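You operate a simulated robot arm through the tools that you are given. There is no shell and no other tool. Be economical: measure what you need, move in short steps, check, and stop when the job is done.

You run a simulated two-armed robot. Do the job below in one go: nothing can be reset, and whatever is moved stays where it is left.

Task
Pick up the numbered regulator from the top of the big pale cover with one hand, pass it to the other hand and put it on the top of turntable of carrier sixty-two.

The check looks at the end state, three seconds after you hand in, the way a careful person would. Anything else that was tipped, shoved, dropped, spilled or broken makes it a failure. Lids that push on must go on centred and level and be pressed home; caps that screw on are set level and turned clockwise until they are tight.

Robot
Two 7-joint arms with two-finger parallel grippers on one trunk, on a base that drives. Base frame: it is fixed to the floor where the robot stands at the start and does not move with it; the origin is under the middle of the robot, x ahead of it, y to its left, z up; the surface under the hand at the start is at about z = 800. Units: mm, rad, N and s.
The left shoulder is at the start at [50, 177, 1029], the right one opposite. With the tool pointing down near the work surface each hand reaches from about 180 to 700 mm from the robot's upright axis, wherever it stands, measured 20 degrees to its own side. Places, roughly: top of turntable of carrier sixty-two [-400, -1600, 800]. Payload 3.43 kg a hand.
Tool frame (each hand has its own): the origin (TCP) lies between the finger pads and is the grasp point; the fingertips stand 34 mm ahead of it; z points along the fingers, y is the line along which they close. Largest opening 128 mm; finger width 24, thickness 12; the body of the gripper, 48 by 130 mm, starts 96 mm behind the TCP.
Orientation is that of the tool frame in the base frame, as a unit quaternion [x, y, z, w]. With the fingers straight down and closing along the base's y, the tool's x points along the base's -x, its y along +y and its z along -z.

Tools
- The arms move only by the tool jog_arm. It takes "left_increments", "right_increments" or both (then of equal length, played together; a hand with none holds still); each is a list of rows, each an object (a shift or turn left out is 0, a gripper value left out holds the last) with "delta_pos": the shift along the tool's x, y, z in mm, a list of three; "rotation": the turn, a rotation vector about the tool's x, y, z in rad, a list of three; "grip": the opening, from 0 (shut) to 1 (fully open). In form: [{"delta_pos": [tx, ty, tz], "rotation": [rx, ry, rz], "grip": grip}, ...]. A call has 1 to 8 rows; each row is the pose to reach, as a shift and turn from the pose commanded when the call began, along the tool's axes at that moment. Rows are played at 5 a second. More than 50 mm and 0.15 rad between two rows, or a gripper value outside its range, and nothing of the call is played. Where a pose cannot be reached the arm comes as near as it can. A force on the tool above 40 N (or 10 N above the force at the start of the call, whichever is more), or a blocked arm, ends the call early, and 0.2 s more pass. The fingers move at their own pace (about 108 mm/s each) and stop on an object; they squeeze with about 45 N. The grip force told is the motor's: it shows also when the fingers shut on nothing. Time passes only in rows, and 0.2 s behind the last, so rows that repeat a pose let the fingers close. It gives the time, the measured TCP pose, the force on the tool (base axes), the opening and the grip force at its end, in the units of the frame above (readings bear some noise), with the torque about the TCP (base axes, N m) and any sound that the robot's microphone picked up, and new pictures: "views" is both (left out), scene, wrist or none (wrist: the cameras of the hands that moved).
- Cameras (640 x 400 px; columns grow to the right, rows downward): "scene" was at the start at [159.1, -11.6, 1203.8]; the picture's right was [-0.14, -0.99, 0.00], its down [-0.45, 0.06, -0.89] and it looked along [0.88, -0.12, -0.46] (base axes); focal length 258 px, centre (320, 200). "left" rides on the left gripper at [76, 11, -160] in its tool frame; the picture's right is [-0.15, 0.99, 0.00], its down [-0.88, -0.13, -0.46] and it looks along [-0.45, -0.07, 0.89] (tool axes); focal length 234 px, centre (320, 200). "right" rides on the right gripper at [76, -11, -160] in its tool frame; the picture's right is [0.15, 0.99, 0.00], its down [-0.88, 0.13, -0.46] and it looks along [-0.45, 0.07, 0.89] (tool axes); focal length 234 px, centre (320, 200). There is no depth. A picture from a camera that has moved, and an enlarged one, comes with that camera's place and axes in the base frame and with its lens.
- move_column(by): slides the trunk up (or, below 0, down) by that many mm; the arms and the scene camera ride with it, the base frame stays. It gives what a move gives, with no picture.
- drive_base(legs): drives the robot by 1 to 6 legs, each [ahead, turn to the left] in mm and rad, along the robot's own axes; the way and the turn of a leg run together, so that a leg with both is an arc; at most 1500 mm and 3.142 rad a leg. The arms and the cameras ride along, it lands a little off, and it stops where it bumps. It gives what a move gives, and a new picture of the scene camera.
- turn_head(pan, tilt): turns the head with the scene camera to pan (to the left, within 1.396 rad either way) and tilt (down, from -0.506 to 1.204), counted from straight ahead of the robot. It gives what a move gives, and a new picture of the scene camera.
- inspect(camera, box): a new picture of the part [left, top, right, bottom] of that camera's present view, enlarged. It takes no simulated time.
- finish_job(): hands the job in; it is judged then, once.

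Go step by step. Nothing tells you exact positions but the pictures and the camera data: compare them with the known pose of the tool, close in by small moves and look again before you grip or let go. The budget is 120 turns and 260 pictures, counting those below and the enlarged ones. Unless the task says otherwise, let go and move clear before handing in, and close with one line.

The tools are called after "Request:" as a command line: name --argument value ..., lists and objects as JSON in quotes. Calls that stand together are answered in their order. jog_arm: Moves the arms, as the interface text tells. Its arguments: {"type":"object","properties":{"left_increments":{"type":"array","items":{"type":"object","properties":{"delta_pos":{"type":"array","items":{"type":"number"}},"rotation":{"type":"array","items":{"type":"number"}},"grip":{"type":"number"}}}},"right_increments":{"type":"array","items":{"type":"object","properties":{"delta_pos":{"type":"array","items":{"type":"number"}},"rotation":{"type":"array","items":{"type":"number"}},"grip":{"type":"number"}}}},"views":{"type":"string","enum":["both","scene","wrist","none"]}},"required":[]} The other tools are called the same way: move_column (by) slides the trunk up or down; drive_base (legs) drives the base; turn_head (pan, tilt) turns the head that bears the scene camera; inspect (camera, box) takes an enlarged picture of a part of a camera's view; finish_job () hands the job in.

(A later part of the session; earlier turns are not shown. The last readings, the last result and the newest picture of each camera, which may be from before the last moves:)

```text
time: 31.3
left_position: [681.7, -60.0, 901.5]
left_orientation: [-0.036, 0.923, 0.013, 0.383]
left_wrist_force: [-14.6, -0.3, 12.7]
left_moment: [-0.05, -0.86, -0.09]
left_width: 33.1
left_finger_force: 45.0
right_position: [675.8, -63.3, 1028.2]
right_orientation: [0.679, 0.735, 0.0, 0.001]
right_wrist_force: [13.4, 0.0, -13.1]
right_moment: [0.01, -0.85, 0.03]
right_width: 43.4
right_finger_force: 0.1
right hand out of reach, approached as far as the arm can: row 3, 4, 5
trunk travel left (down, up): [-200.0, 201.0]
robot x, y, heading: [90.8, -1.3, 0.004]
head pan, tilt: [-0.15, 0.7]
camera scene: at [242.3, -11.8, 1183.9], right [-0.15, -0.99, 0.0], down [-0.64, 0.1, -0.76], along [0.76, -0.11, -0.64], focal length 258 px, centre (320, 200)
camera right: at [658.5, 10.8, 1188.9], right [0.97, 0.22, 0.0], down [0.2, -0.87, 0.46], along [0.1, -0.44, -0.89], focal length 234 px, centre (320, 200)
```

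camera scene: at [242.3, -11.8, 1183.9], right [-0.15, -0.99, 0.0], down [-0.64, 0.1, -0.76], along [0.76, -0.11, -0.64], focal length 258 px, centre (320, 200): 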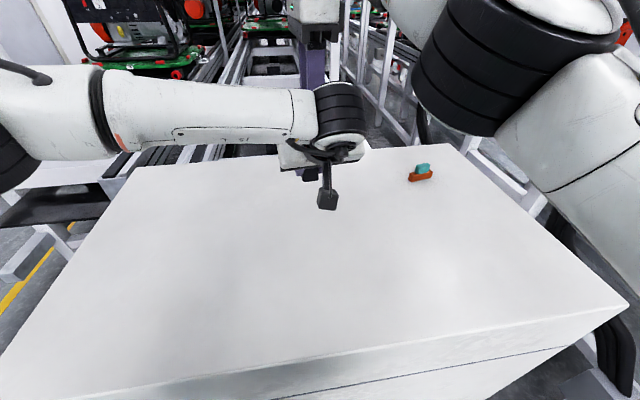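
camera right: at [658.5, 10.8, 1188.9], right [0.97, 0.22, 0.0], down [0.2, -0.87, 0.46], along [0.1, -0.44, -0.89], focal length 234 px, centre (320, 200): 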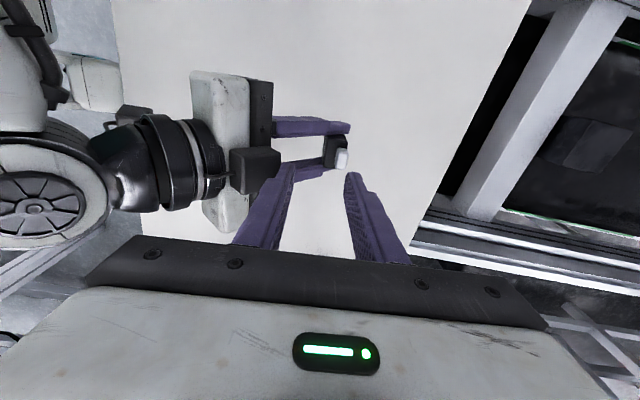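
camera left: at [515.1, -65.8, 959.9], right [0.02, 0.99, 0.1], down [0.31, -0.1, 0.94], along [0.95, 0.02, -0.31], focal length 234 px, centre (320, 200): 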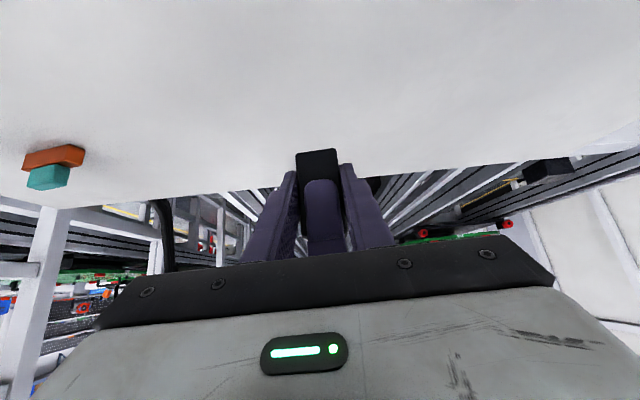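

The right hand hit its reach limit and leans on the left palm with about 13 N. I ease it forward and down slightly, then away to the right, above the regulator's top.

Request:
jog_arm --right_increments '[{"delta_pos": [0, 12, 8]}, {"delta_pos": [-20, 18, 12]}, {"delta_pos": [-60, 18, 10]}, {"delta_pos": [-100, 18, 0]}, {"delta_pos": [-140, 0, -5]}, {"delta_pos": [-180, -20, -10]}, {"delta_pos": [-180, -20, -10]}]' --views "both"

```text
time: 32.9
left_position: [680.9, -56.3, 899.8]
left_orientation: [-0.039, 0.923, 0.015, 0.381]
left_wrist_force: [-0.4, 0.6, -0.6]
left_moment: [-0.02, 0.05, -0.02]
left_width: 33.5
left_finger_force: 44.4
right_position: [669.5, -240.4, 1041.7]
right_orientation: [0.678, 0.735, 0.0, 0.001]
right_wrist_force: [0.5, 0.2, 0.2]
right_moment: [-0.01, 0.01, -0.01]
right_width: 51.3
right_finger_force: 0.1
right hand out of reach, approached as far as the arm can: row 1, 2, 5
trunk travel left (down, up): [-200.0, 201.0]
robot x, y, heading: [85.5, -0.9, -0.004]
head pan, tilt: [-0.15, 0.7]
camera scene: at [242.5, -10.2, 1183.9], right [-0.15, -0.99, 0.0], down [-0.64, 0.09, -0.76], along [0.76, -0.11, -0.64], focal length 258 px, centre (320, 200)
camera right: at [652.8, -164.6, 1200.5], right [0.97, 0.23, 0.0], down [0.2, -0.87, 0.46], along [0.1, -0.45, -0.89], focal length 234 px, centre (320, 200)
```

scene: 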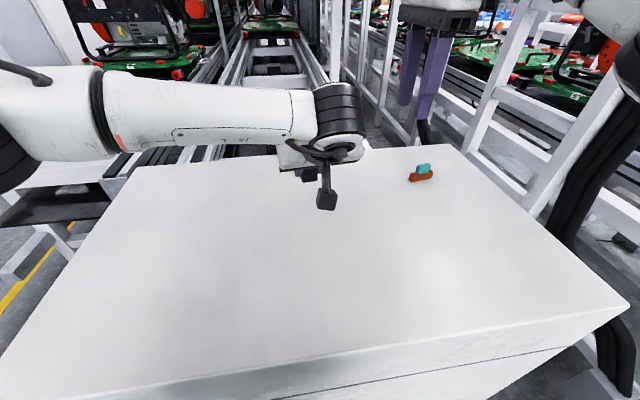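
right: 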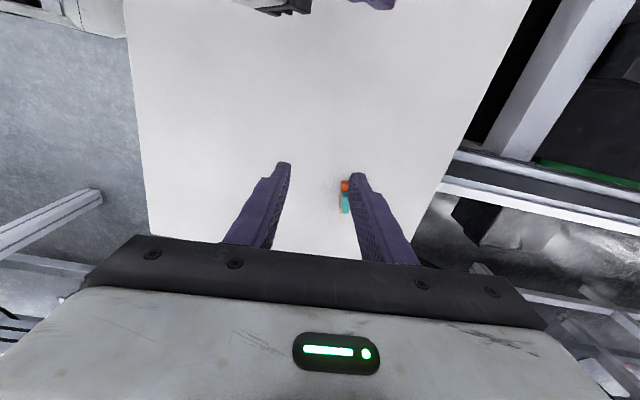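

The left hand now holds the regulator alone. I tuck both arms in for driving.

Request:
jog_arm --left_increments '[{"delta_pos": [4, 32, -28]}, {"delta_pos": [8, 64, -56]}, {"delta_pos": [12, 96, -84]}, {"delta_pos": [16, 128, -112]}, {"delta_pos": [20, 160, -140]}, {"delta_pos": [25, 192, -170]}, {"delta_pos": [30, 224, -199]}]' --right_increments '[{"delta_pos": [-6, -30, 0]}, {"delta_pos": [-12, -60, 0]}, {"delta_pos": [-18, -90, 0]}, {"delta_pos": [-24, -120, 0]}, {"delta_pos": [-30, -150, 0]}, {"delta_pos": [-37, -180, 0]}, {"delta_pos": [-44, -204, 0]}]' --views "none"

Request:
turn_head --pan -1.39 --tilt 0.5

```text
time: 34.5
left_position: [499.0, 151.8, 1019.1]
left_orientation: [-0.038, 0.923, 0.015, 0.383]
left_wrist_force: [0.4, -0.1, -2.1]
left_moment: [0.02, 0.04, 0.01]
left_width: 33.4
left_finger_force: 44.9
right_position: [462.7, -299.2, 1042.6]
right_orientation: [0.678, 0.735, 0.0, 0.001]
right_wrist_force: [0.1, -0.1, -0.1]
right_moment: [0.01, 0.0, 0.0]
right_width: 51.3
right_finger_force: 0.2
trunk travel left (down, up): [-200.0, 201.0]
robot x, y, heading: [87.3, -5.2, 0.002]
head pan, tilt: [-0.15, 0.7]
```

```text
time: 35.9
left_position: [500.0, 152.6, 1017.5]
left_orientation: [-0.038, 0.923, 0.015, 0.382]
left_wrist_force: [-0.4, -0.4, -1.3]
left_moment: [0.01, 0.04, 0.02]
left_width: 33.3
left_finger_force: 44.8
right_position: [464.1, -301.2, 1041.4]
right_orientation: [0.678, 0.735, 0.0, 0.0]
right_wrist_force: [-0.5, -0.2, 0.2]
right_moment: [-0.02, 0.0, -0.03]
right_width: 51.1
right_finger_force: 0.0
trunk travel left (down, up): [-200.0, 201.0]
robot x, y, heading: [89.7, 0.2, -0.001]
head pan, tilt: [-1.389, 0.499]
camera scene: at [174.8, -88.5, 1201.6], right [-0.98, -0.18, 0.0], down [-0.09, 0.47, -0.88], along [0.16, -0.86, -0.48], focal length 258 px, centre (320, 200)
```

scene: 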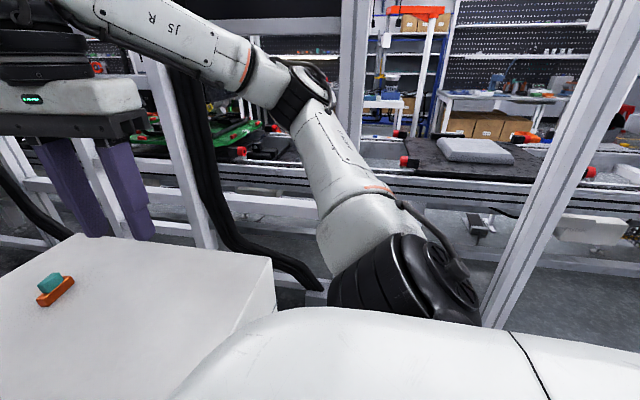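

Next I back away from the cover 250 mm and turn right to face the line with the carrier.

Request:
drive_base --legs '[[-250, 0]]'

Request:
turn_head --pan 0.9 --tilt 0.4

```text
time: 37.0
left_position: [440.0, 145.5, 1014.6]
left_orientation: [-0.032, 0.925, 0.016, 0.379]
left_wrist_force: [-0.3, 1.1, -1.9]
left_moment: [0.0, 0.03, -0.02]
left_width: 33.4
left_finger_force: 45.0
right_position: [404.4, -301.0, 1042.2]
right_orientation: [0.679, 0.734, 0.0, -0.001]
right_wrist_force: [-1.3, -0.2, 0.2]
right_moment: [0.01, -0.01, -0.01]
right_width: 51.4
right_finger_force: 0.0
trunk travel left (down, up): [-200.0, 201.0]
robot x, y, heading: [30.2, -0.8, -0.003]
head pan, tilt: [-1.389, 0.499]
stopped in leg 1: the robot was blocked; the commanded pose is now the measured one
camera scene: at [115.2, -89.9, 1201.6], right [-0.98, -0.18, 0.0], down [-0.08, 0.47, -0.88], along [0.16, -0.86, -0.48], focal length 258 px, centre (320, 200)
```

scene: 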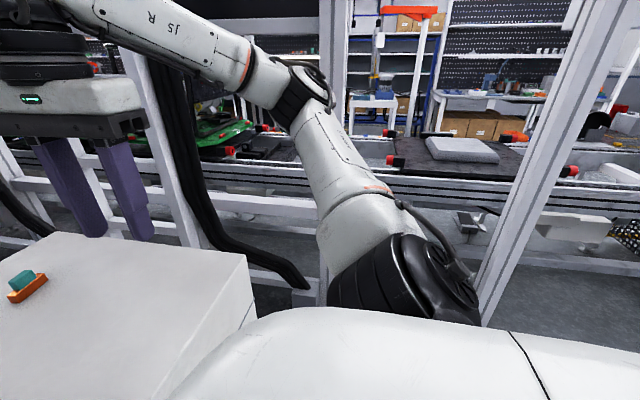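

```text
time: 39.1
left_position: [440.1, 145.9, 1016.1]
left_orientation: [-0.031, 0.924, 0.015, 0.38]
left_wrist_force: [0.0, -0.1, -1.9]
left_moment: [0.0, 0.05, -0.06]
left_width: 33.4
left_finger_force: 45.1
right_position: [402.7, -302.6, 1042.3]
right_orientation: [0.68, 0.734, 0.001, 0.0]
right_wrist_force: [0.2, -0.9, -0.2]
right_moment: [-0.01, 0.04, 0.04]
right_width: 51.4
right_finger_force: 0.0
trunk travel left (down, up): [-200.0, 201.0]
robot x, y, heading: [26.0, 2.6, -0.006]
head pan, tilt: [0.901, 0.4]
camera scene: at [157.3, 71.9, 1210.8], right [0.78, -0.62, 0.0], down [-0.24, -0.3, -0.92], along [0.58, 0.72, -0.39], focal length 258 px, centre (320, 200)
```

scene: 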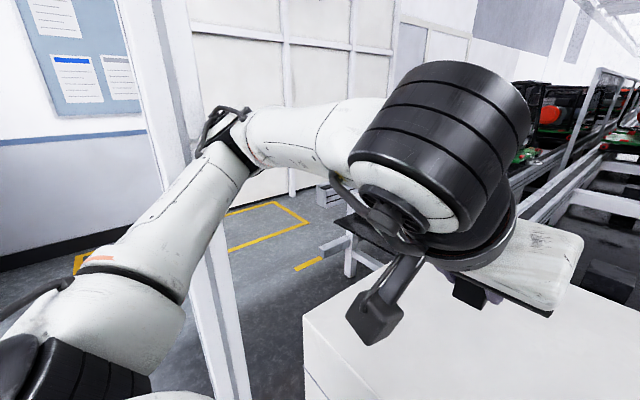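

Backing was blocked after 60 mm, probably by the left elbow at a frame post. I look to the left and right sides.

Request:
turn_head --pan 1.39 --tilt 0.6

Request:
turn_head --pan -1.39 --tilt 0.9

```text
time: 40.0
left_position: [440.4, 146.3, 1016.1]
left_orientation: [-0.032, 0.924, 0.016, 0.38]
left_wrist_force: [-0.4, -0.2, -0.8]
left_moment: [0.01, 0.02, -0.01]
left_width: 33.3
left_finger_force: 45.2
right_position: [403.1, -303.1, 1042.2]
right_orientation: [0.679, 0.734, 0.001, 0.001]
right_wrist_force: [-0.7, -0.5, 1.0]
right_moment: [-0.01, -0.02, 0.01]
right_width: 51.5
right_finger_force: 0.0
trunk travel left (down, up): [-200.0, 201.0]
robot x, y, heading: [32.6, 0.5, -0.002]
head pan, tilt: [1.389, 0.6]
camera scene: at [115.8, 86.5, 1192.6], right [0.98, -0.18, 0.0], down [-0.1, -0.55, -0.83], along [0.15, 0.81, -0.56], focal length 258 px, centre (320, 200)
```

scene: 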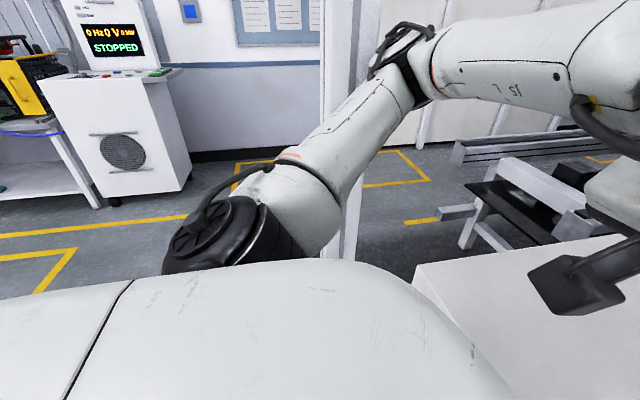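

```text
time: 42.5
left_position: [440.6, 146.5, 1014.6]
left_orientation: [-0.032, 0.925, 0.017, 0.379]
left_wrist_force: [0.2, 0.3, -1.8]
left_moment: [-0.03, 0.02, 0.01]
left_width: 33.4
left_finger_force: 45.3
right_position: [402.9, -302.1, 1041.2]
right_orientation: [0.679, 0.734, 0.001, 0.001]
right_wrist_force: [0.5, 0.2, -0.1]
right_moment: [0.0, -0.01, 0.02]
right_width: 51.1
right_finger_force: 0.1
trunk travel left (down, up): [-200.0, 201.0]
robot x, y, heading: [27.8, -4.0, -0.005]
head pan, tilt: [-1.389, 0.901]
camera scene: at [112.8, -74.7, 1167.7], right [-0.98, -0.18, 0.0], down [-0.14, 0.77, -0.62], along [0.11, -0.61, -0.78], focal length 258 px, centre (320, 200)
```

scene: 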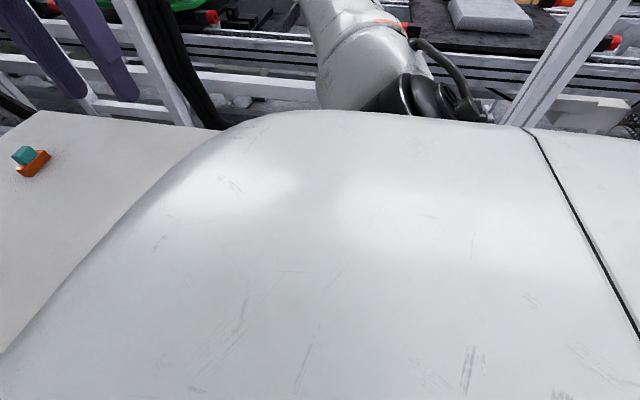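

The left post (about x 210, y 400) stands just behind the left elbow, so backing out is not possible. Turning right on the spot moves that elbow forward and away, so I turn in steps.

Request:
drive_base --legs '[[0, -0.4]]'

```text
time: 44.1
left_position: [465.0, -23.9, 1016.3]
left_orientation: [0.151, 0.913, -0.06, 0.375]
left_wrist_force: [-0.7, -0.1, -1.9]
left_moment: [0.01, 0.04, 0.03]
left_width: 33.5
left_finger_force: 44.8
right_position: [256.2, -422.9, 1041.6]
right_orientation: [0.812, 0.584, -0.001, 0.0]
right_wrist_force: [0.2, 0.9, 0.1]
right_moment: [0.05, 0.0, -0.04]
right_width: 51.1
right_finger_force: 0.1
trunk travel left (down, up): [-200.0, 201.0]
robot x, y, heading: [29.3, -4.3, -0.408]
head pan, tilt: [-1.389, 0.901]
camera scene: at [76.9, -100.5, 1167.7], right [-0.98, 0.22, 0.0], down [0.17, 0.76, -0.62], along [-0.14, -0.61, -0.78], focal length 258 px, centre (320, 200)
```

scene: 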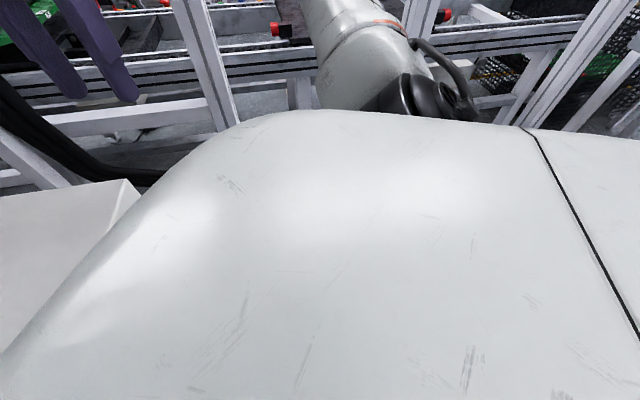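

Request:
turn_head --pan -1.39 --tilt 0.2

```text
time: 45.1
left_position: [465.4, -24.6, 1015.2]
left_orientation: [0.151, 0.913, -0.06, 0.375]
left_wrist_force: [-0.5, -0.1, -0.8]
left_moment: [-0.01, 0.0, 0.01]
left_width: 33.5
left_finger_force: 44.6
right_position: [257.4, -422.1, 1040.6]
right_orientation: [0.811, 0.585, -0.001, 0.001]
right_wrist_force: [-0.5, -0.3, -0.7]
right_moment: [0.0, -0.01, 0.01]
right_width: 51.0
right_finger_force: 0.0
trunk travel left (down, up): [-200.0, 201.0]
robot x, y, heading: [29.3, -0.9, -0.402]
head pan, tilt: [-1.389, 0.201]
camera scene: at [73.1, -117.5, 1229.2], right [-0.98, 0.22, 0.0], down [0.04, 0.2, -0.98], along [-0.22, -0.96, -0.2], focal length 258 px, centre (320, 200)
```

scene: 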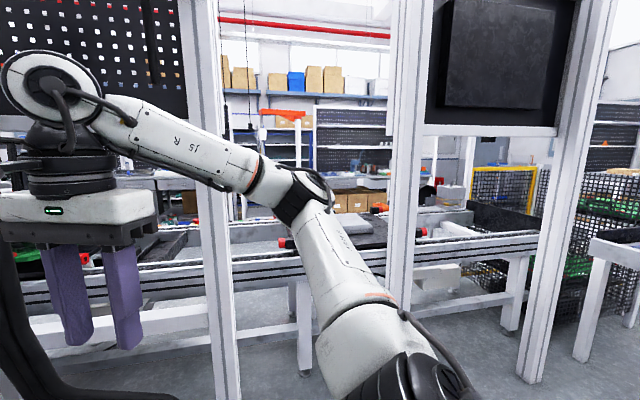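

Post row on the right stands at y ≈ −900…−1000 with an open bay between posts at x ≈ 220 and x ≈ −400; the grey slab (turntable) is seen through it. I keep turning right.

Request:
drive_base --legs '[[0, -0.6]]'

Request:
turn_head --pan -0.7 --tilt 0.35

```text
time: 47.2
left_position: [372.9, -269.5, 1015.1]
left_orientation: [0.42, 0.825, -0.17, 0.339]
left_wrist_force: [-0.9, 0.8, -1.7]
left_moment: [0.03, 0.02, -0.03]
left_width: 33.3
left_finger_force: 44.7
right_position: [-26.3, -476.8, 1041.6]
right_orientation: [0.949, 0.314, 0.0, 0.0]
right_wrist_force: [-0.4, -0.2, -0.4]
right_moment: [0.0, 0.03, -0.02]
right_width: 51.2
right_finger_force: 0.1
trunk travel left (down, up): [-200.0, 201.0]
robot x, y, heading: [27.0, 1.5, -1.008]
head pan, tilt: [-1.389, 0.201]
camera scene: at [-2.9, -121.5, 1229.3], right [-0.67, 0.74, 0.0], down [0.15, 0.13, -0.98], along [-0.72, -0.66, -0.2], focal length 258 px, centre (320, 200)
```

scene: 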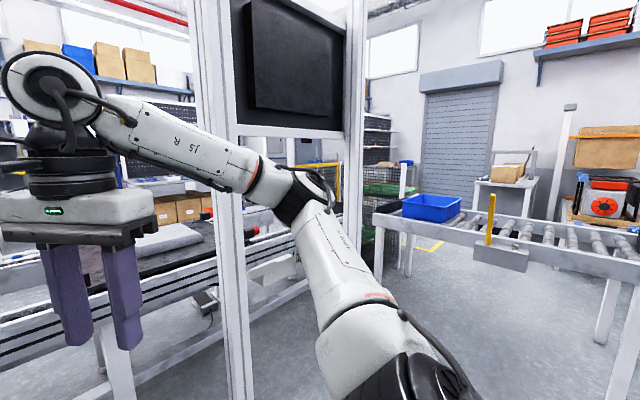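

```text
time: 48.3
left_position: [373.9, -269.0, 1016.0]
left_orientation: [0.419, 0.825, -0.17, 0.339]
left_wrist_force: [-0.2, 0.4, -1.2]
left_moment: [-0.02, 0.04, 0.0]
left_width: 33.4
left_finger_force: 45.3
right_position: [-25.7, -475.6, 1042.1]
right_orientation: [0.949, 0.314, -0.001, 0.0]
right_wrist_force: [0.0, -0.1, -0.4]
right_moment: [-0.04, 0.01, -0.02]
right_width: 51.5
right_finger_force: 0.0
trunk travel left (down, up): [-200.0, 201.0]
robot x, y, heading: [27.6, 0.6, -1.005]
head pan, tilt: [-0.7, 0.351]
camera scene: at [52.9, -150.8, 1215.3], right [-0.99, 0.14, 0.0], down [0.05, 0.34, -0.94], along [-0.13, -0.93, -0.34], focal length 258 px, centre (320, 200)
```

scene: 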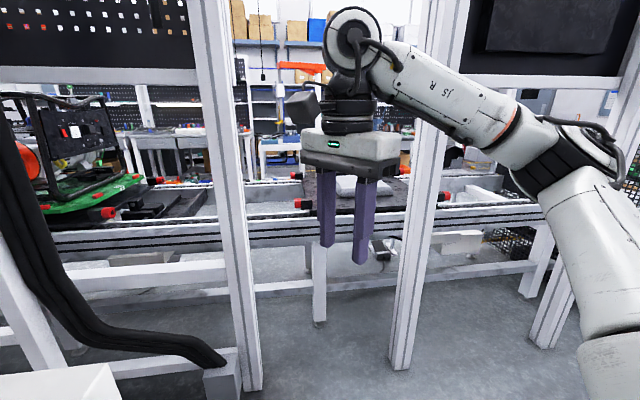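

Post feet measure at (259, −1005), (−463, −1001) and (−1298, −1015); the bay between the first two is open, with the conveyor legs at y ≈ −1340 and the turntable behind. I turn to face −y and drive part of the way towards the bay.

Request:
drive_base --legs '[[0, -0.552], [350, 0]]'

Request:
turn_head --pan -0.4 --tilt 0.35

```text
time: 52.0
left_position: [187.2, -748.9, 1015.0]
left_orientation: [0.626, 0.682, -0.255, 0.28]
left_wrist_force: [-0.4, 0.5, -1.3]
left_moment: [0.01, 0.03, -0.01]
left_width: 33.5
left_finger_force: 44.9
right_position: [-262.4, -717.2, 1042.2]
right_orientation: [0.999, 0.045, -0.001, 0.0]
right_wrist_force: [1.1, 0.6, 0.7]
right_moment: [0.0, 0.01, -0.01]
right_width: 51.1
right_finger_force: 0.0
trunk travel left (down, up): [-200.0, 201.0]
robot x, y, heading: [34.6, -339.8, -1.561]
head pan, tilt: [-0.7, 0.351]
camera scene: at [-26.1, -482.0, 1215.2], right [-0.77, 0.64, 0.0], down [0.22, 0.27, -0.94], along [-0.6, -0.72, -0.34], focal length 258 px, centre (320, 200)
```

scene: 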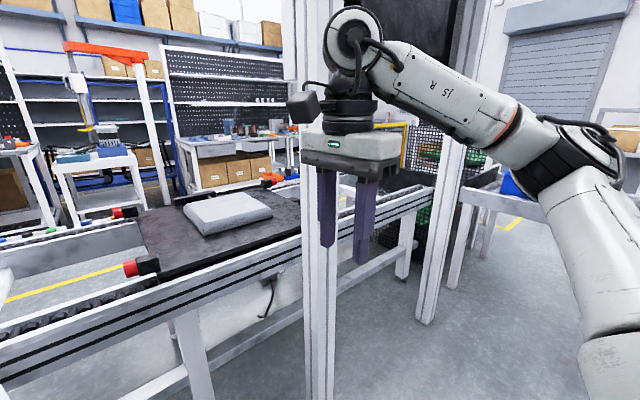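

```text
time: 52.8
left_position: [187.4, -748.6, 1016.7]
left_orientation: [0.626, 0.681, -0.255, 0.28]
left_wrist_force: [-0.5, 0.1, -1.4]
left_moment: [0.01, 0.0, 0.02]
left_width: 33.6
left_finger_force: 45.4
right_position: [-262.8, -717.3, 1042.4]
right_orientation: [0.999, 0.045, -0.001, 0.0]
right_wrist_force: [-0.4, -0.5, -0.1]
right_moment: [0.03, 0.03, -0.03]
right_width: 51.2
right_finger_force: 0.0
trunk travel left (down, up): [-200.0, 201.0]
robot x, y, heading: [32.8, -341.0, -1.561]
head pan, tilt: [-0.4, 0.351]
camera scene: at [-2.2, -496.0, 1215.3], right [-0.93, 0.38, 0.0], down [0.13, 0.32, -0.94], along [-0.36, -0.87, -0.34], focal length 258 px, centre (320, 200)
```

scene: 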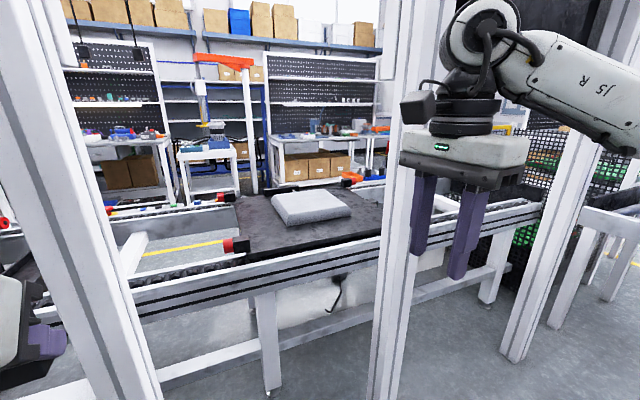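

Request:
inspect --camera "scene" --box '[220, 150, 420, 275]'

```text
3.20 times, centred on (320, 212) of scene
camera zoom: at [-2.2, -496.0, 1215.3], right [-0.93, 0.38, 0.0], down [0.13, 0.32, -0.94], along [-0.36, -0.87, -0.34], focal length 826 px, centre (320, 160)
```

zoom: 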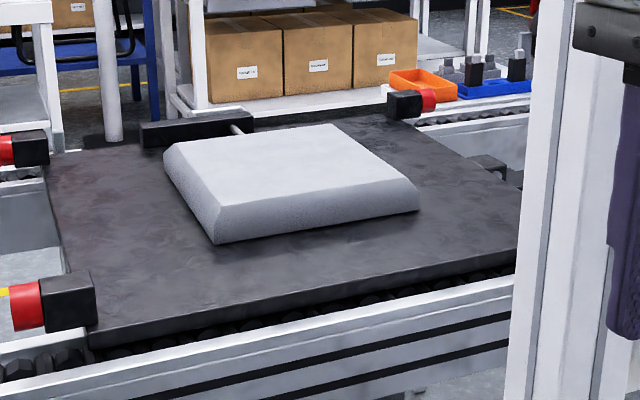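

The slab measures x −257…−525, y −1430…−1710 at z≈800, matching the given place. I stretch the left hand forward so it fits the bay, and pull the right hand back and outward away from the second post.

Request:
jog_arm --left_increments '[{"delta_pos": [-30, -16, 25]}, {"delta_pos": [-60, -32, 50]}, {"delta_pos": [-90, -48, 75]}, {"delta_pos": [-120, -64, 100]}, {"delta_pos": [-150, -80, 125]}, {"delta_pos": [-179, -97, 151]}, {"delta_pos": [-179, -97, 151]}]' --right_increments '[{"delta_pos": [-25, -23, 0]}, {"delta_pos": [-50, -46, 0]}, {"delta_pos": [-75, -70, 0]}, {"delta_pos": [-100, -94, 0]}, {"delta_pos": [-122, -116, 0]}, {"delta_pos": [-143, -138, 0]}, {"delta_pos": [-143, -138, 0]}]' --views "scene"

```text
time: 54.4
left_position: [110.5, -986.6, 1033.6]
left_orientation: [0.626, 0.68, -0.256, 0.282]
left_wrist_force: [0.6, -1.2, -1.5]
left_moment: [-0.02, 0.01, 0.05]
left_width: 33.2
left_finger_force: 45.7
right_position: [-373.6, -664.7, 1019.6]
right_orientation: [0.999, 0.046, -0.001, 0.001]
right_wrist_force: [-0.1, -0.6, -0.2]
right_moment: [0.01, 0.02, 0.05]
right_width: 51.0
right_finger_force: 0.1
right hand out of reach, approached as far as the arm can: row 4, 5, 6, 7
trunk travel left (down, up): [-200.0, 201.0]
robot x, y, heading: [34.1, -341.9, -1.559]
head pan, tilt: [-0.4, 0.351]
camera scene: at [-2.1, -496.1, 1215.3], right [-0.93, 0.38, 0.0], down [0.13, 0.32, -0.94], along [-0.36, -0.87, -0.34], focal length 258 px, centre (320, 200)
```

scene: 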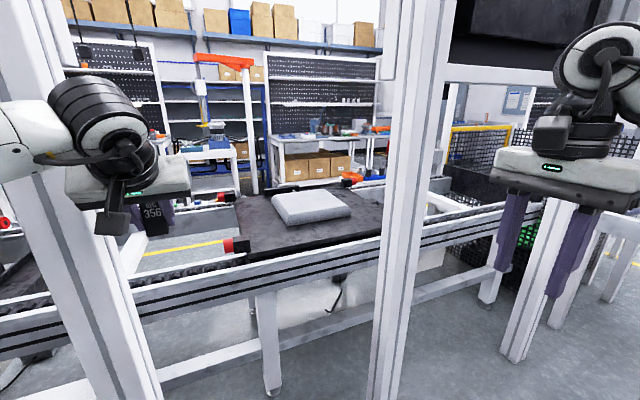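

The right hand could still come nearer post two than I like; I turn its wrist back so the camera points rearward and pull it in further.

Request:
jog_arm --right_increments '[{"rotation": [0, 0, -0.14]}, {"rotation": [0, 0, -0.28]}, {"rotation": [0, 0, -0.42]}, {"rotation": [0, 0, -0.56]}, {"delta_pos": [0, -25, 0], "rotation": [0, 0, -0.7]}, {"delta_pos": [-10, -50, 0], "rotation": [0, 0, -0.84]}, {"delta_pos": [-20, -75, 0], "rotation": [0, 0, -0.98]}, {"delta_pos": [-30, -100, 0], "rotation": [0, 0, -1.12]}]' --views "none"

Request:
drive_base --legs '[[0, -0.057], [286, 0]]'

```text
time: 56.2
left_position: [112.0, -985.4, 1034.3]
left_orientation: [0.626, 0.681, -0.256, 0.28]
left_wrist_force: [-0.3, -0.5, -1.4]
left_moment: [-0.01, 0.0, 0.02]
left_width: 33.2
left_finger_force: 44.7
right_position: [-354.6, -643.6, 996.5]
right_orientation: [0.821, 0.571, 0.0, -0.001]
right_wrist_force: [-0.3, -0.1, 0.8]
right_moment: [0.01, -0.01, -0.02]
right_width: 51.0
right_finger_force: 0.1
right hand out of reach, approached as far as the arm can: row 5, 6, 7, 8
trunk travel left (down, up): [-200.0, 201.0]
robot x, y, heading: [34.1, -338.8, -1.561]
head pan, tilt: [-0.4, 0.351]
```

```text
time: 58.3
left_position: [51.4, -1175.6, 1041.2]
left_orientation: [0.657, 0.647, -0.27, 0.276]
left_wrist_force: [-0.3, 0.1, -2.0]
left_moment: [0.01, 0.06, 0.0]
left_width: 33.4
left_finger_force: 45.0
right_position: [-379.6, -817.4, 1000.0]
right_orientation: [0.838, 0.545, -0.003, 0.003]
right_wrist_force: [-0.7, 0.0, -0.4]
right_moment: [-0.01, 0.01, -0.01]
right_width: 51.3
right_finger_force: 0.0
trunk travel left (down, up): [-200.0, 201.0]
robot x, y, heading: [26.2, -542.9, -1.614]
head pan, tilt: [-0.4, 0.351]
stopped in leg 2: the robot was blocked; the commanded pose is now the measured one
camera scene: at [-19.3, -687.5, 1217.0], right [-0.9, 0.43, 0.0], down [0.15, 0.3, -0.94], along [-0.4, -0.85, -0.34], focal length 258 px, centre (320, 200)
```

scene: 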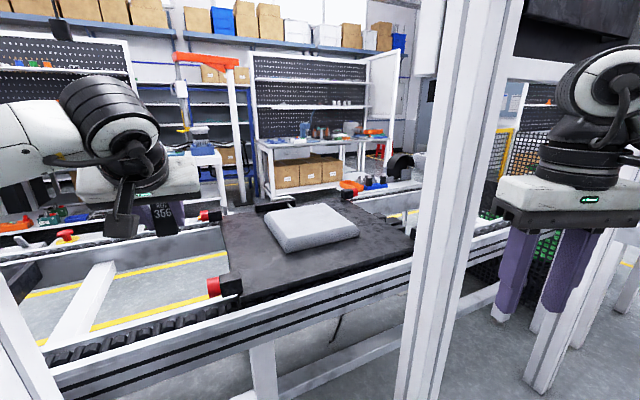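

Blocked again, likely the left elbow at post one. I look to the left.

Request:
turn_head --pan 0.7 --tilt 0.4

```text
time: 59.6
left_position: [49.8, -1174.9, 1040.0]
left_orientation: [0.656, 0.649, -0.269, 0.277]
left_wrist_force: [-0.1, 0.2, -2.1]
left_moment: [0.05, -0.01, 0.0]
left_width: 33.3
left_finger_force: 44.6
right_position: [-381.2, -816.8, 1000.4]
right_orientation: [0.838, 0.545, -0.004, 0.004]
right_wrist_force: [-0.8, -0.4, -0.5]
right_moment: [0.02, 0.03, -0.03]
right_width: 51.2
right_finger_force: 0.0
trunk travel left (down, up): [-200.0, 201.0]
robot x, y, heading: [22.5, -540.7, -1.609]
head pan, tilt: [0.7, 0.4]
camera scene: at [76.0, -676.0, 1212.4], right [-0.79, -0.61, 0.01], down [-0.24, 0.3, -0.92], along [0.56, -0.73, -0.38], focal length 258 px, centre (320, 200)
```

scene: 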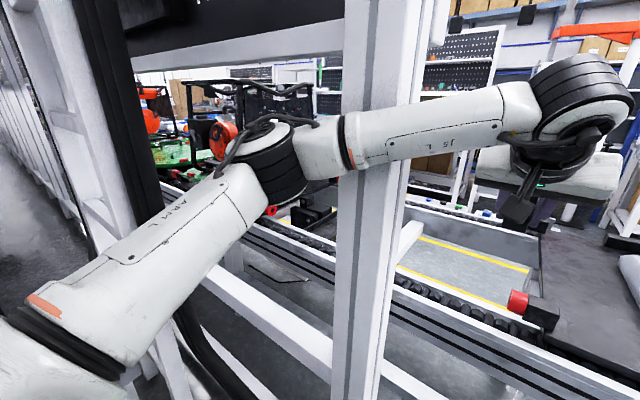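

The left forearm meets post one. I back up, then re-pose: left hand further forward and across (elbow tucks in), right arm swung out to the right side, behind the posts.

Request:
drive_base --legs '[[-160, 0]]'

Request:
jog_arm --right_increments '[{"delta_pos": [0, 0, -10], "rotation": [0, 0, 0.14]}, {"delta_pos": [0, 0, -20], "rotation": [0, 0, 0.28]}, {"delta_pos": [0, 0, -30], "rotation": [0, 0, 0.42]}, {"delta_pos": [0, 0, -40], "rotation": [0, 0, 0.56]}, {"delta_pos": [0, 0, -40], "rotation": [0, 0, 0.7]}, {"delta_pos": [0, 0, -40], "rotation": [0, 0, 0.84]}, {"delta_pos": [0, 0, -40], "rotation": [0, 0, 0.95]}]' --views "none"

```text
time: 61.0
left_position: [60.5, -1025.2, 1031.6]
left_orientation: [0.657, 0.651, -0.265, 0.273]
left_wrist_force: [0.1, 0.4, -0.7]
left_moment: [0.01, 0.0, 0.0]
left_width: 33.4
left_finger_force: 45.2
right_position: [-373.2, -668.1, 996.7]
right_orientation: [0.837, 0.547, 0.0, 0.0]
right_wrist_force: [-1.2, -0.3, -0.7]
right_moment: [0.0, 0.02, 0.0]
right_width: 51.1
right_finger_force: 0.0
trunk travel left (down, up): [-200.0, 201.0]
robot x, y, heading: [30.9, -382.8, -1.609]
head pan, tilt: [0.7, 0.4]
camera scene: at [83.1, -527.3, 1210.8], right [-0.79, -0.61, 0.0], down [-0.24, 0.31, -0.92], along [0.56, -0.73, -0.39], focal length 258 px, centre (320, 200)
```

scene: 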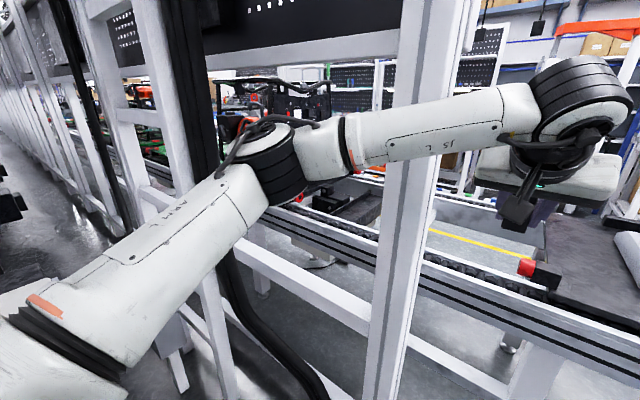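

```text
time: 62.6
left_position: [61.0, -1025.8, 1030.6]
left_orientation: [0.657, 0.651, -0.263, 0.273]
left_wrist_force: [-0.1, -0.3, -2.6]
left_moment: [0.01, -0.02, -0.03]
left_width: 33.4
left_finger_force: 44.7
right_position: [-367.3, -675.3, 1033.0]
right_orientation: [0.995, 0.102, 0.0, 0.0]
right_wrist_force: [0.0, -0.2, -0.1]
right_moment: [0.01, -0.01, 0.04]
right_width: 51.2
right_finger_force: 0.2
right hand out of reach, approached as far as the arm can: row 2, 3, 4, 5, 6, 7
trunk travel left (down, up): [-200.0, 201.0]
robot x, y, heading: [31.4, -387.0, -1.61]
head pan, tilt: [0.7, 0.4]
```

Request:
jog_arm --right_increments '[{"delta_pos": [-40, -8, 0]}, {"delta_pos": [-80, -16, 0]}, {"delta_pos": [-120, -24, 0]}, {"delta_pos": [-160, -32, 0]}, {"delta_pos": [-200, -40, 0]}, {"delta_pos": [-200, -40, 0]}]' --views "none"

Request:
turn_head --pan -0.9 --tilt 0.35

```text
time: 64.0
left_position: [61.0, -1026.2, 1030.4]
left_orientation: [0.657, 0.651, -0.265, 0.273]
left_wrist_force: [0.0, 0.7, -1.3]
left_moment: [0.0, 0.0, 0.01]
left_width: 33.5
left_finger_force: 45.6
right_position: [-577.7, -711.7, 1028.9]
right_orientation: [0.995, 0.103, 0.0, 0.0]
right_wrist_force: [0.1, 0.3, -0.1]
right_moment: [0.04, -0.01, 0.01]
right_width: 51.0
right_finger_force: 0.1
right hand out of reach, approached as far as the arm can: row 1, 2, 3, 4, 5, 6
trunk travel left (down, up): [-200.0, 201.0]
robot x, y, heading: [35.2, -386.7, -1.612]
head pan, tilt: [0.7, 0.4]
```

```text
time: 65.7
left_position: [61.5, -1025.8, 1030.9]
left_orientation: [0.656, 0.652, -0.263, 0.273]
left_wrist_force: [-0.7, -0.2, -1.2]
left_moment: [0.03, -0.01, 0.01]
left_width: 33.4
left_finger_force: 45.3
right_position: [-578.5, -712.2, 1027.6]
right_orientation: [0.995, 0.104, -0.001, -0.001]
right_wrist_force: [0.7, -0.4, -0.3]
right_moment: [0.0, 0.0, 0.03]
right_width: 51.1
right_finger_force: 0.0
trunk travel left (down, up): [-200.0, 201.0]
robot x, y, heading: [31.5, -384.3, -1.612]
head pan, tilt: [-0.901, 0.351]
camera scene: at [-48.9, -509.4, 1215.3], right [-0.59, 0.81, 0.0], down [0.28, 0.2, -0.94], along [-0.76, -0.55, -0.34], focal length 258 px, centre (320, 200)
```

scene: 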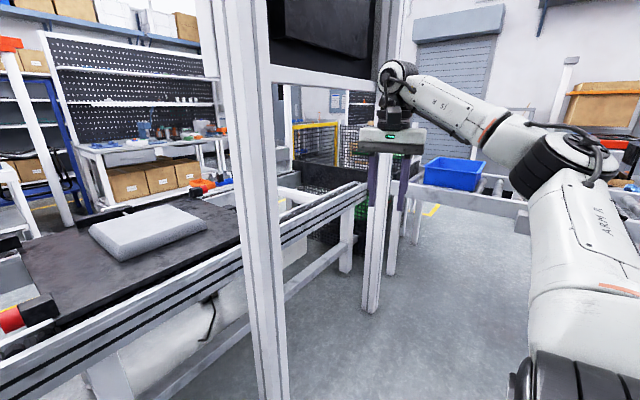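

The right arm is now out to the side, leaving a pocket for post two. I bring the left hand across (elbow in), then drive along a line centred between the posts.

Request:
jog_arm --left_increments '[{"delta_pos": [-8, -36, 8]}, {"delta_pos": [-16, -72, 16]}, {"delta_pos": [-25, -108, 24]}, {"delta_pos": [-33, -145, 32]}, {"delta_pos": [-33, -145, 32]}]' --views "none"

Request:
drive_base --legs '[[0, -0.146], [200, 0]]'

Request:
turn_head --pan 0.5 --tilt 0.4

```text
time: 67.1
left_position: [-37.9, -1096.4, 1036.1]
left_orientation: [0.63, 0.679, -0.262, 0.271]
left_wrist_force: [0.3, 0.2, -1.2]
left_moment: [0.03, 0.05, -0.07]
left_width: 33.5
left_finger_force: 44.2
right_position: [-577.5, -712.8, 1028.4]
right_orientation: [0.995, 0.104, -0.001, 0.0]
right_wrist_force: [-0.8, -0.3, -0.1]
right_moment: [0.0, 0.02, -0.01]
right_width: 51.2
right_finger_force: 0.0
trunk travel left (down, up): [-200.0, 201.0]
robot x, y, heading: [31.2, -385.2, -1.609]
head pan, tilt: [-0.901, 0.351]
stopped in row 5 (left hand): the arm was blocked; the commanded pose is now the measured one
```

```text
time: 69.3
left_position: [-180.1, -1263.2, 1036.8]
left_orientation: [0.679, 0.629, -0.282, 0.253]
left_wrist_force: [-0.2, 0.3, -1.6]
left_moment: [0.0, 0.02, 0.04]
left_width: 33.6
left_finger_force: 44.7
right_position: [-654.5, -805.0, 1027.5]
right_orientation: [1.0, 0.028, -0.001, 0.0]
right_wrist_force: [-0.4, 0.6, -0.6]
right_moment: [0.03, 0.02, 0.0]
right_width: 51.2
right_finger_force: 0.1
trunk travel left (down, up): [-200.0, 201.0]
robot x, y, heading: [-5.2, -571.9, -1.757]
head pan, tilt: [-0.901, 0.351]
camera scene: at [-102.0, -682.2, 1215.2], right [-0.46, 0.89, 0.0], down [0.3, 0.16, -0.94], along [-0.83, -0.43, -0.34], focal length 258 px, centre (320, 200)
```

scene: 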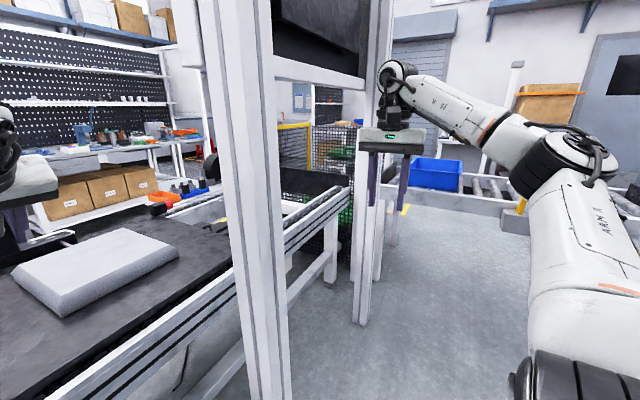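

```text
time: 70.8
left_position: [-178.8, -1263.2, 1036.1]
left_orientation: [0.679, 0.63, -0.281, 0.252]
left_wrist_force: [0.1, 0.3, -1.6]
left_moment: [0.03, -0.02, 0.0]
left_width: 33.1
left_finger_force: 45.3
right_position: [-655.3, -803.8, 1026.7]
right_orientation: [1.0, 0.03, -0.001, -0.001]
right_wrist_force: [0.3, 0.4, 0.2]
right_moment: [-0.05, 0.03, -0.04]
right_width: 51.3
right_finger_force: 0.1
trunk travel left (down, up): [-200.0, 201.0]
robot x, y, heading: [-6.1, -569.9, -1.759]
head pan, tilt: [0.499, 0.4]
camera scene: at [8.8, -727.0, 1210.7], right [-0.95, -0.3, 0.0], down [-0.12, 0.37, -0.92], along [0.28, -0.88, -0.39], focal length 258 px, centre (320, 200)
```

scene: 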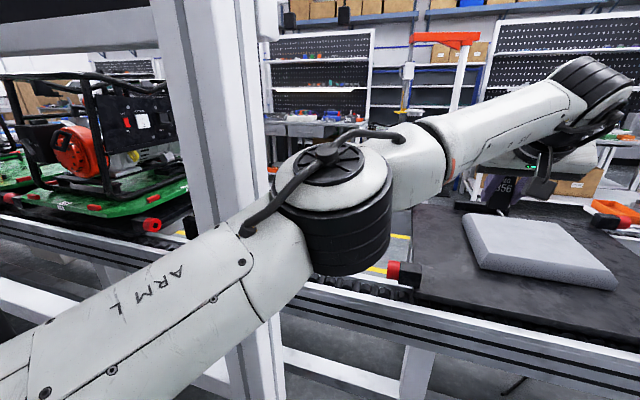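

Elbow and upper arm clear post one (inner face ~300 mm to the left, arm within ~250 mm). I drive the rest of the way in.

Request:
drive_base --legs '[[150, 0], [125, 0]]'

Request:
turn_head --pan -0.3 --tilt 0.6

```text
time: 73.0
left_position: [-232.7, -1534.1, 1036.8]
left_orientation: [0.68, 0.629, -0.281, 0.252]
left_wrist_force: [-0.9, 0.3, -1.2]
left_moment: [0.01, 0.01, -0.03]
left_width: 33.5
left_finger_force: 45.6
right_position: [-708.4, -1071.9, 1027.5]
right_orientation: [1.0, 0.028, -0.002, 0.0]
right_wrist_force: [0.5, -0.1, 0.2]
right_moment: [0.02, 0.03, -0.02]
right_width: 51.2
right_finger_force: 0.1
trunk travel left (down, up): [-200.0, 201.0]
robot x, y, heading: [-58.7, -840.6, -1.762]
head pan, tilt: [0.499, 0.4]
camera scene: at [-44.0, -997.6, 1210.8], right [-0.95, -0.3, 0.0], down [-0.12, 0.37, -0.92], along [0.28, -0.88, -0.39], focal length 258 px, centre (320, 200)
```

scene: 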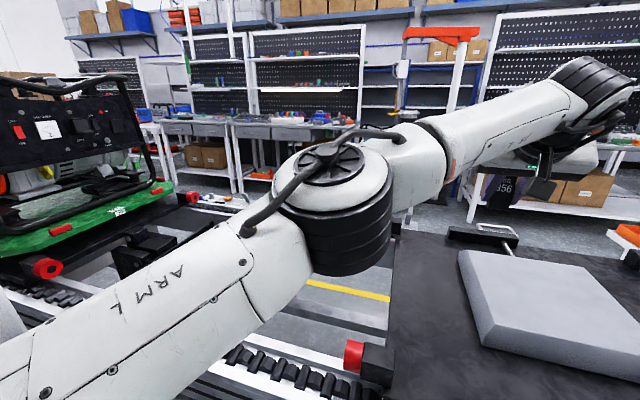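

```text
time: 74.2
left_position: [-233.3, -1534.4, 1037.6]
left_orientation: [0.68, 0.628, -0.282, 0.251]
left_wrist_force: [0.8, -0.1, -1.4]
left_moment: [0.05, 0.02, 0.01]
left_width: 33.3
left_finger_force: 44.5
right_position: [-707.7, -1072.2, 1027.5]
right_orientation: [1.0, 0.028, -0.001, 0.0]
right_wrist_force: [-0.4, 0.3, -0.4]
right_moment: [-0.04, 0.0, 0.0]
right_width: 51.2
right_finger_force: 0.0
trunk travel left (down, up): [-200.0, 201.0]
robot x, y, heading: [-54.5, -839.6, -1.764]
head pan, tilt: [-0.3, 0.6]
camera scene: at [-113.8, -987.1, 1192.5], right [-0.88, 0.47, 0.0], down [0.27, 0.5, -0.83], along [-0.39, -0.73, -0.56], focal length 258 px, centre (320, 200)
```

scene: 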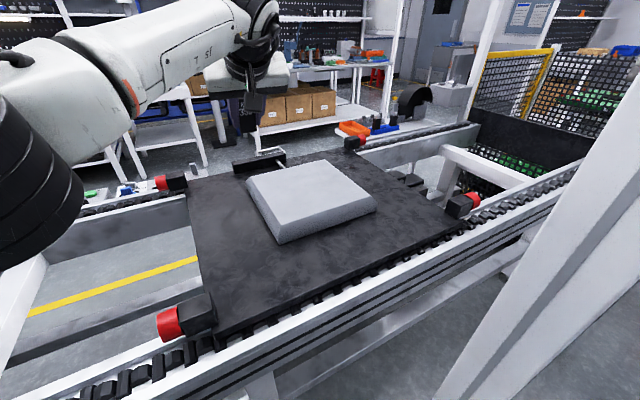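

In position. I remeasure the slab from here.

Request:
inspect --camera "scene" --box '[170, 120, 490, 320]'

```text
2.00 times, centred on (330, 220) of scene
camera zoom: at [-113.8, -987.1, 1192.5], right [-0.88, 0.47, 0.0], down [0.27, 0.5, -0.83], along [-0.39, -0.73, -0.56], focal length 516 px, centre (300, 160)
```

zoom: 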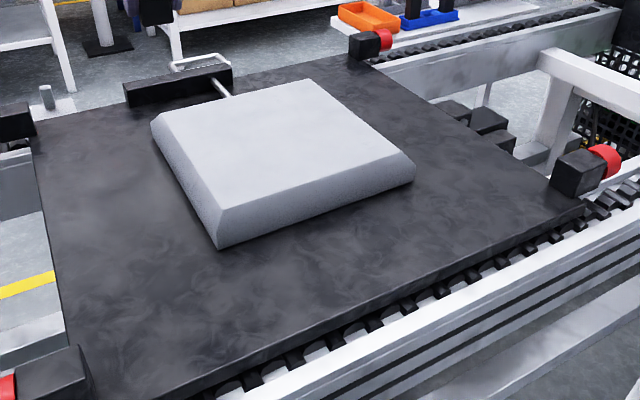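

The slab top spans about x −260…−520, y −1465…−1712 at z≈800. Turning right 0.15 rad swings the hand over it.

Request:
drive_base --legs '[[0, -0.15]]'

Request:
inspect --camera "left" --box '[0, 0, 640, 400]'

```text
time: 75.2
left_position: [-335.0, -1500.0, 1036.1]
left_orientation: [0.725, 0.577, -0.299, 0.231]
left_wrist_force: [0.3, -0.7, -1.6]
left_moment: [0.04, 0.0, -0.07]
left_width: 33.4
left_finger_force: 44.9
right_position: [-737.5, -971.7, 1025.6]
right_orientation: [0.999, -0.048, 0.0, 0.0]
right_wrist_force: [-0.4, 0.1, 0.1]
right_moment: [-0.03, -0.01, 0.01]
right_width: 51.4
right_finger_force: 0.0
trunk travel left (down, up): [-200.0, 201.0]
robot x, y, heading: [-57.0, -843.6, -1.912]
head pan, tilt: [-0.3, 0.6]
camera scene: at [-136.8, -977.6, 1192.3], right [-0.8, 0.6, 0.0], down [0.34, 0.45, -0.82], along [-0.49, -0.66, -0.57], focal length 258 px, centre (320, 200)
```

scene: 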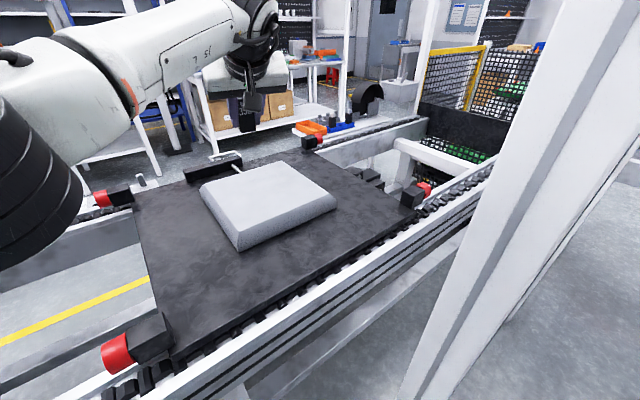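

```text
1.00 times, centred on (320, 200) of left (not enlarged: the box is as wide or as high as the picture)
camera zoom: at [-287.1, -1341.4, 1096.8], right [0.94, -0.33, 0.09], down [-0.19, -0.27, 0.94], along [-0.29, -0.9, -0.32], focal length 234 px, centre (320, 200)
```

zoom: 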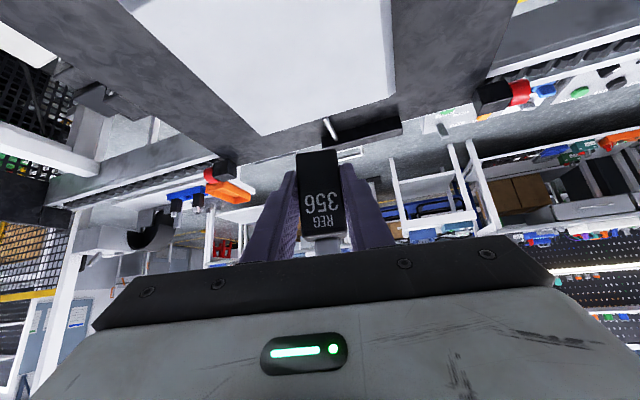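

The regulator is upright in the left fingers and over the slab. I lower 130 mm while moving a bit further over it.

Request:
jog_arm --left_increments '[{"delta_pos": [16, -4, 30]}, {"delta_pos": [32, -8, 60]}, {"delta_pos": [48, -12, 90]}, {"delta_pos": [63, -16, 120]}, {"delta_pos": [63, -16, 120]}]' --views "both"

```text
time: 76.6
left_position: [-312.0, -1556.9, 943.7]
left_orientation: [0.704, 0.6, -0.299, 0.235]
left_wrist_force: [-0.1, -0.7, -1.7]
left_moment: [0.01, -0.01, 0.02]
left_width: 33.7
left_finger_force: 44.9
left hand out of reach, approached as far as the arm can: row 3, 4, 5
right_position: [-736.9, -972.6, 1027.1]
right_orientation: [0.999, -0.048, 0.0, -0.001]
right_wrist_force: [-0.1, 0.0, 0.3]
right_moment: [0.0, 0.0, -0.01]
right_width: 51.2
right_finger_force: 0.1
trunk travel left (down, up): [-200.0, 201.0]
robot x, y, heading: [-56.2, -845.8, -1.915]
head pan, tilt: [-0.3, 0.6]
stopped in row 5 (left hand): the arm was blocked; the commanded pose is now the measured one
camera scene: at [-136.5, -976.9, 1192.6], right [-0.8, 0.6, 0.0], down [0.34, 0.45, -0.82], along [-0.49, -0.66, -0.57], focal length 258 px, centre (320, 200)
camera left: at [-272.2, -1395.7, 1002.9], right [0.96, -0.27, 0.08], down [-0.16, -0.28, 0.95], along [-0.23, -0.92, -0.32], focal length 234 px, centre (320, 200)
```

scene: 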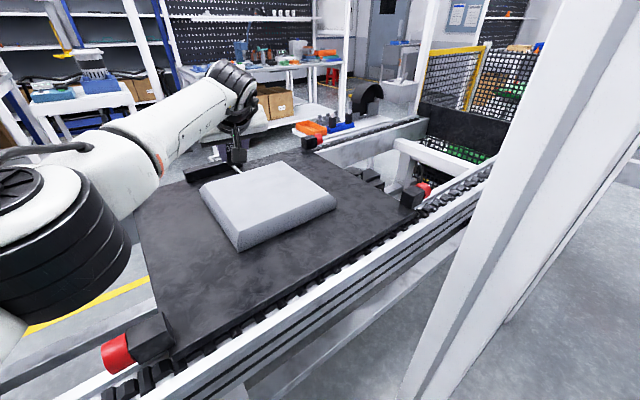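
left: 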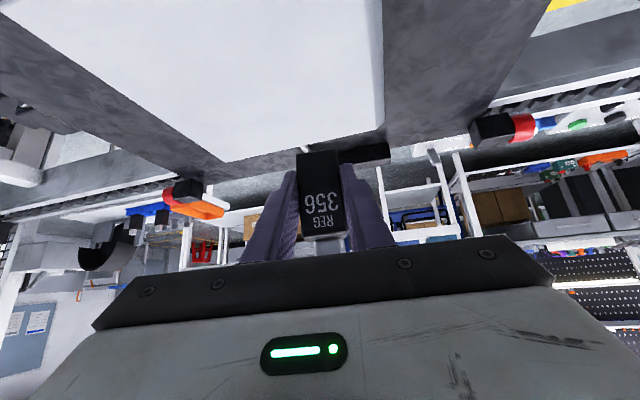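

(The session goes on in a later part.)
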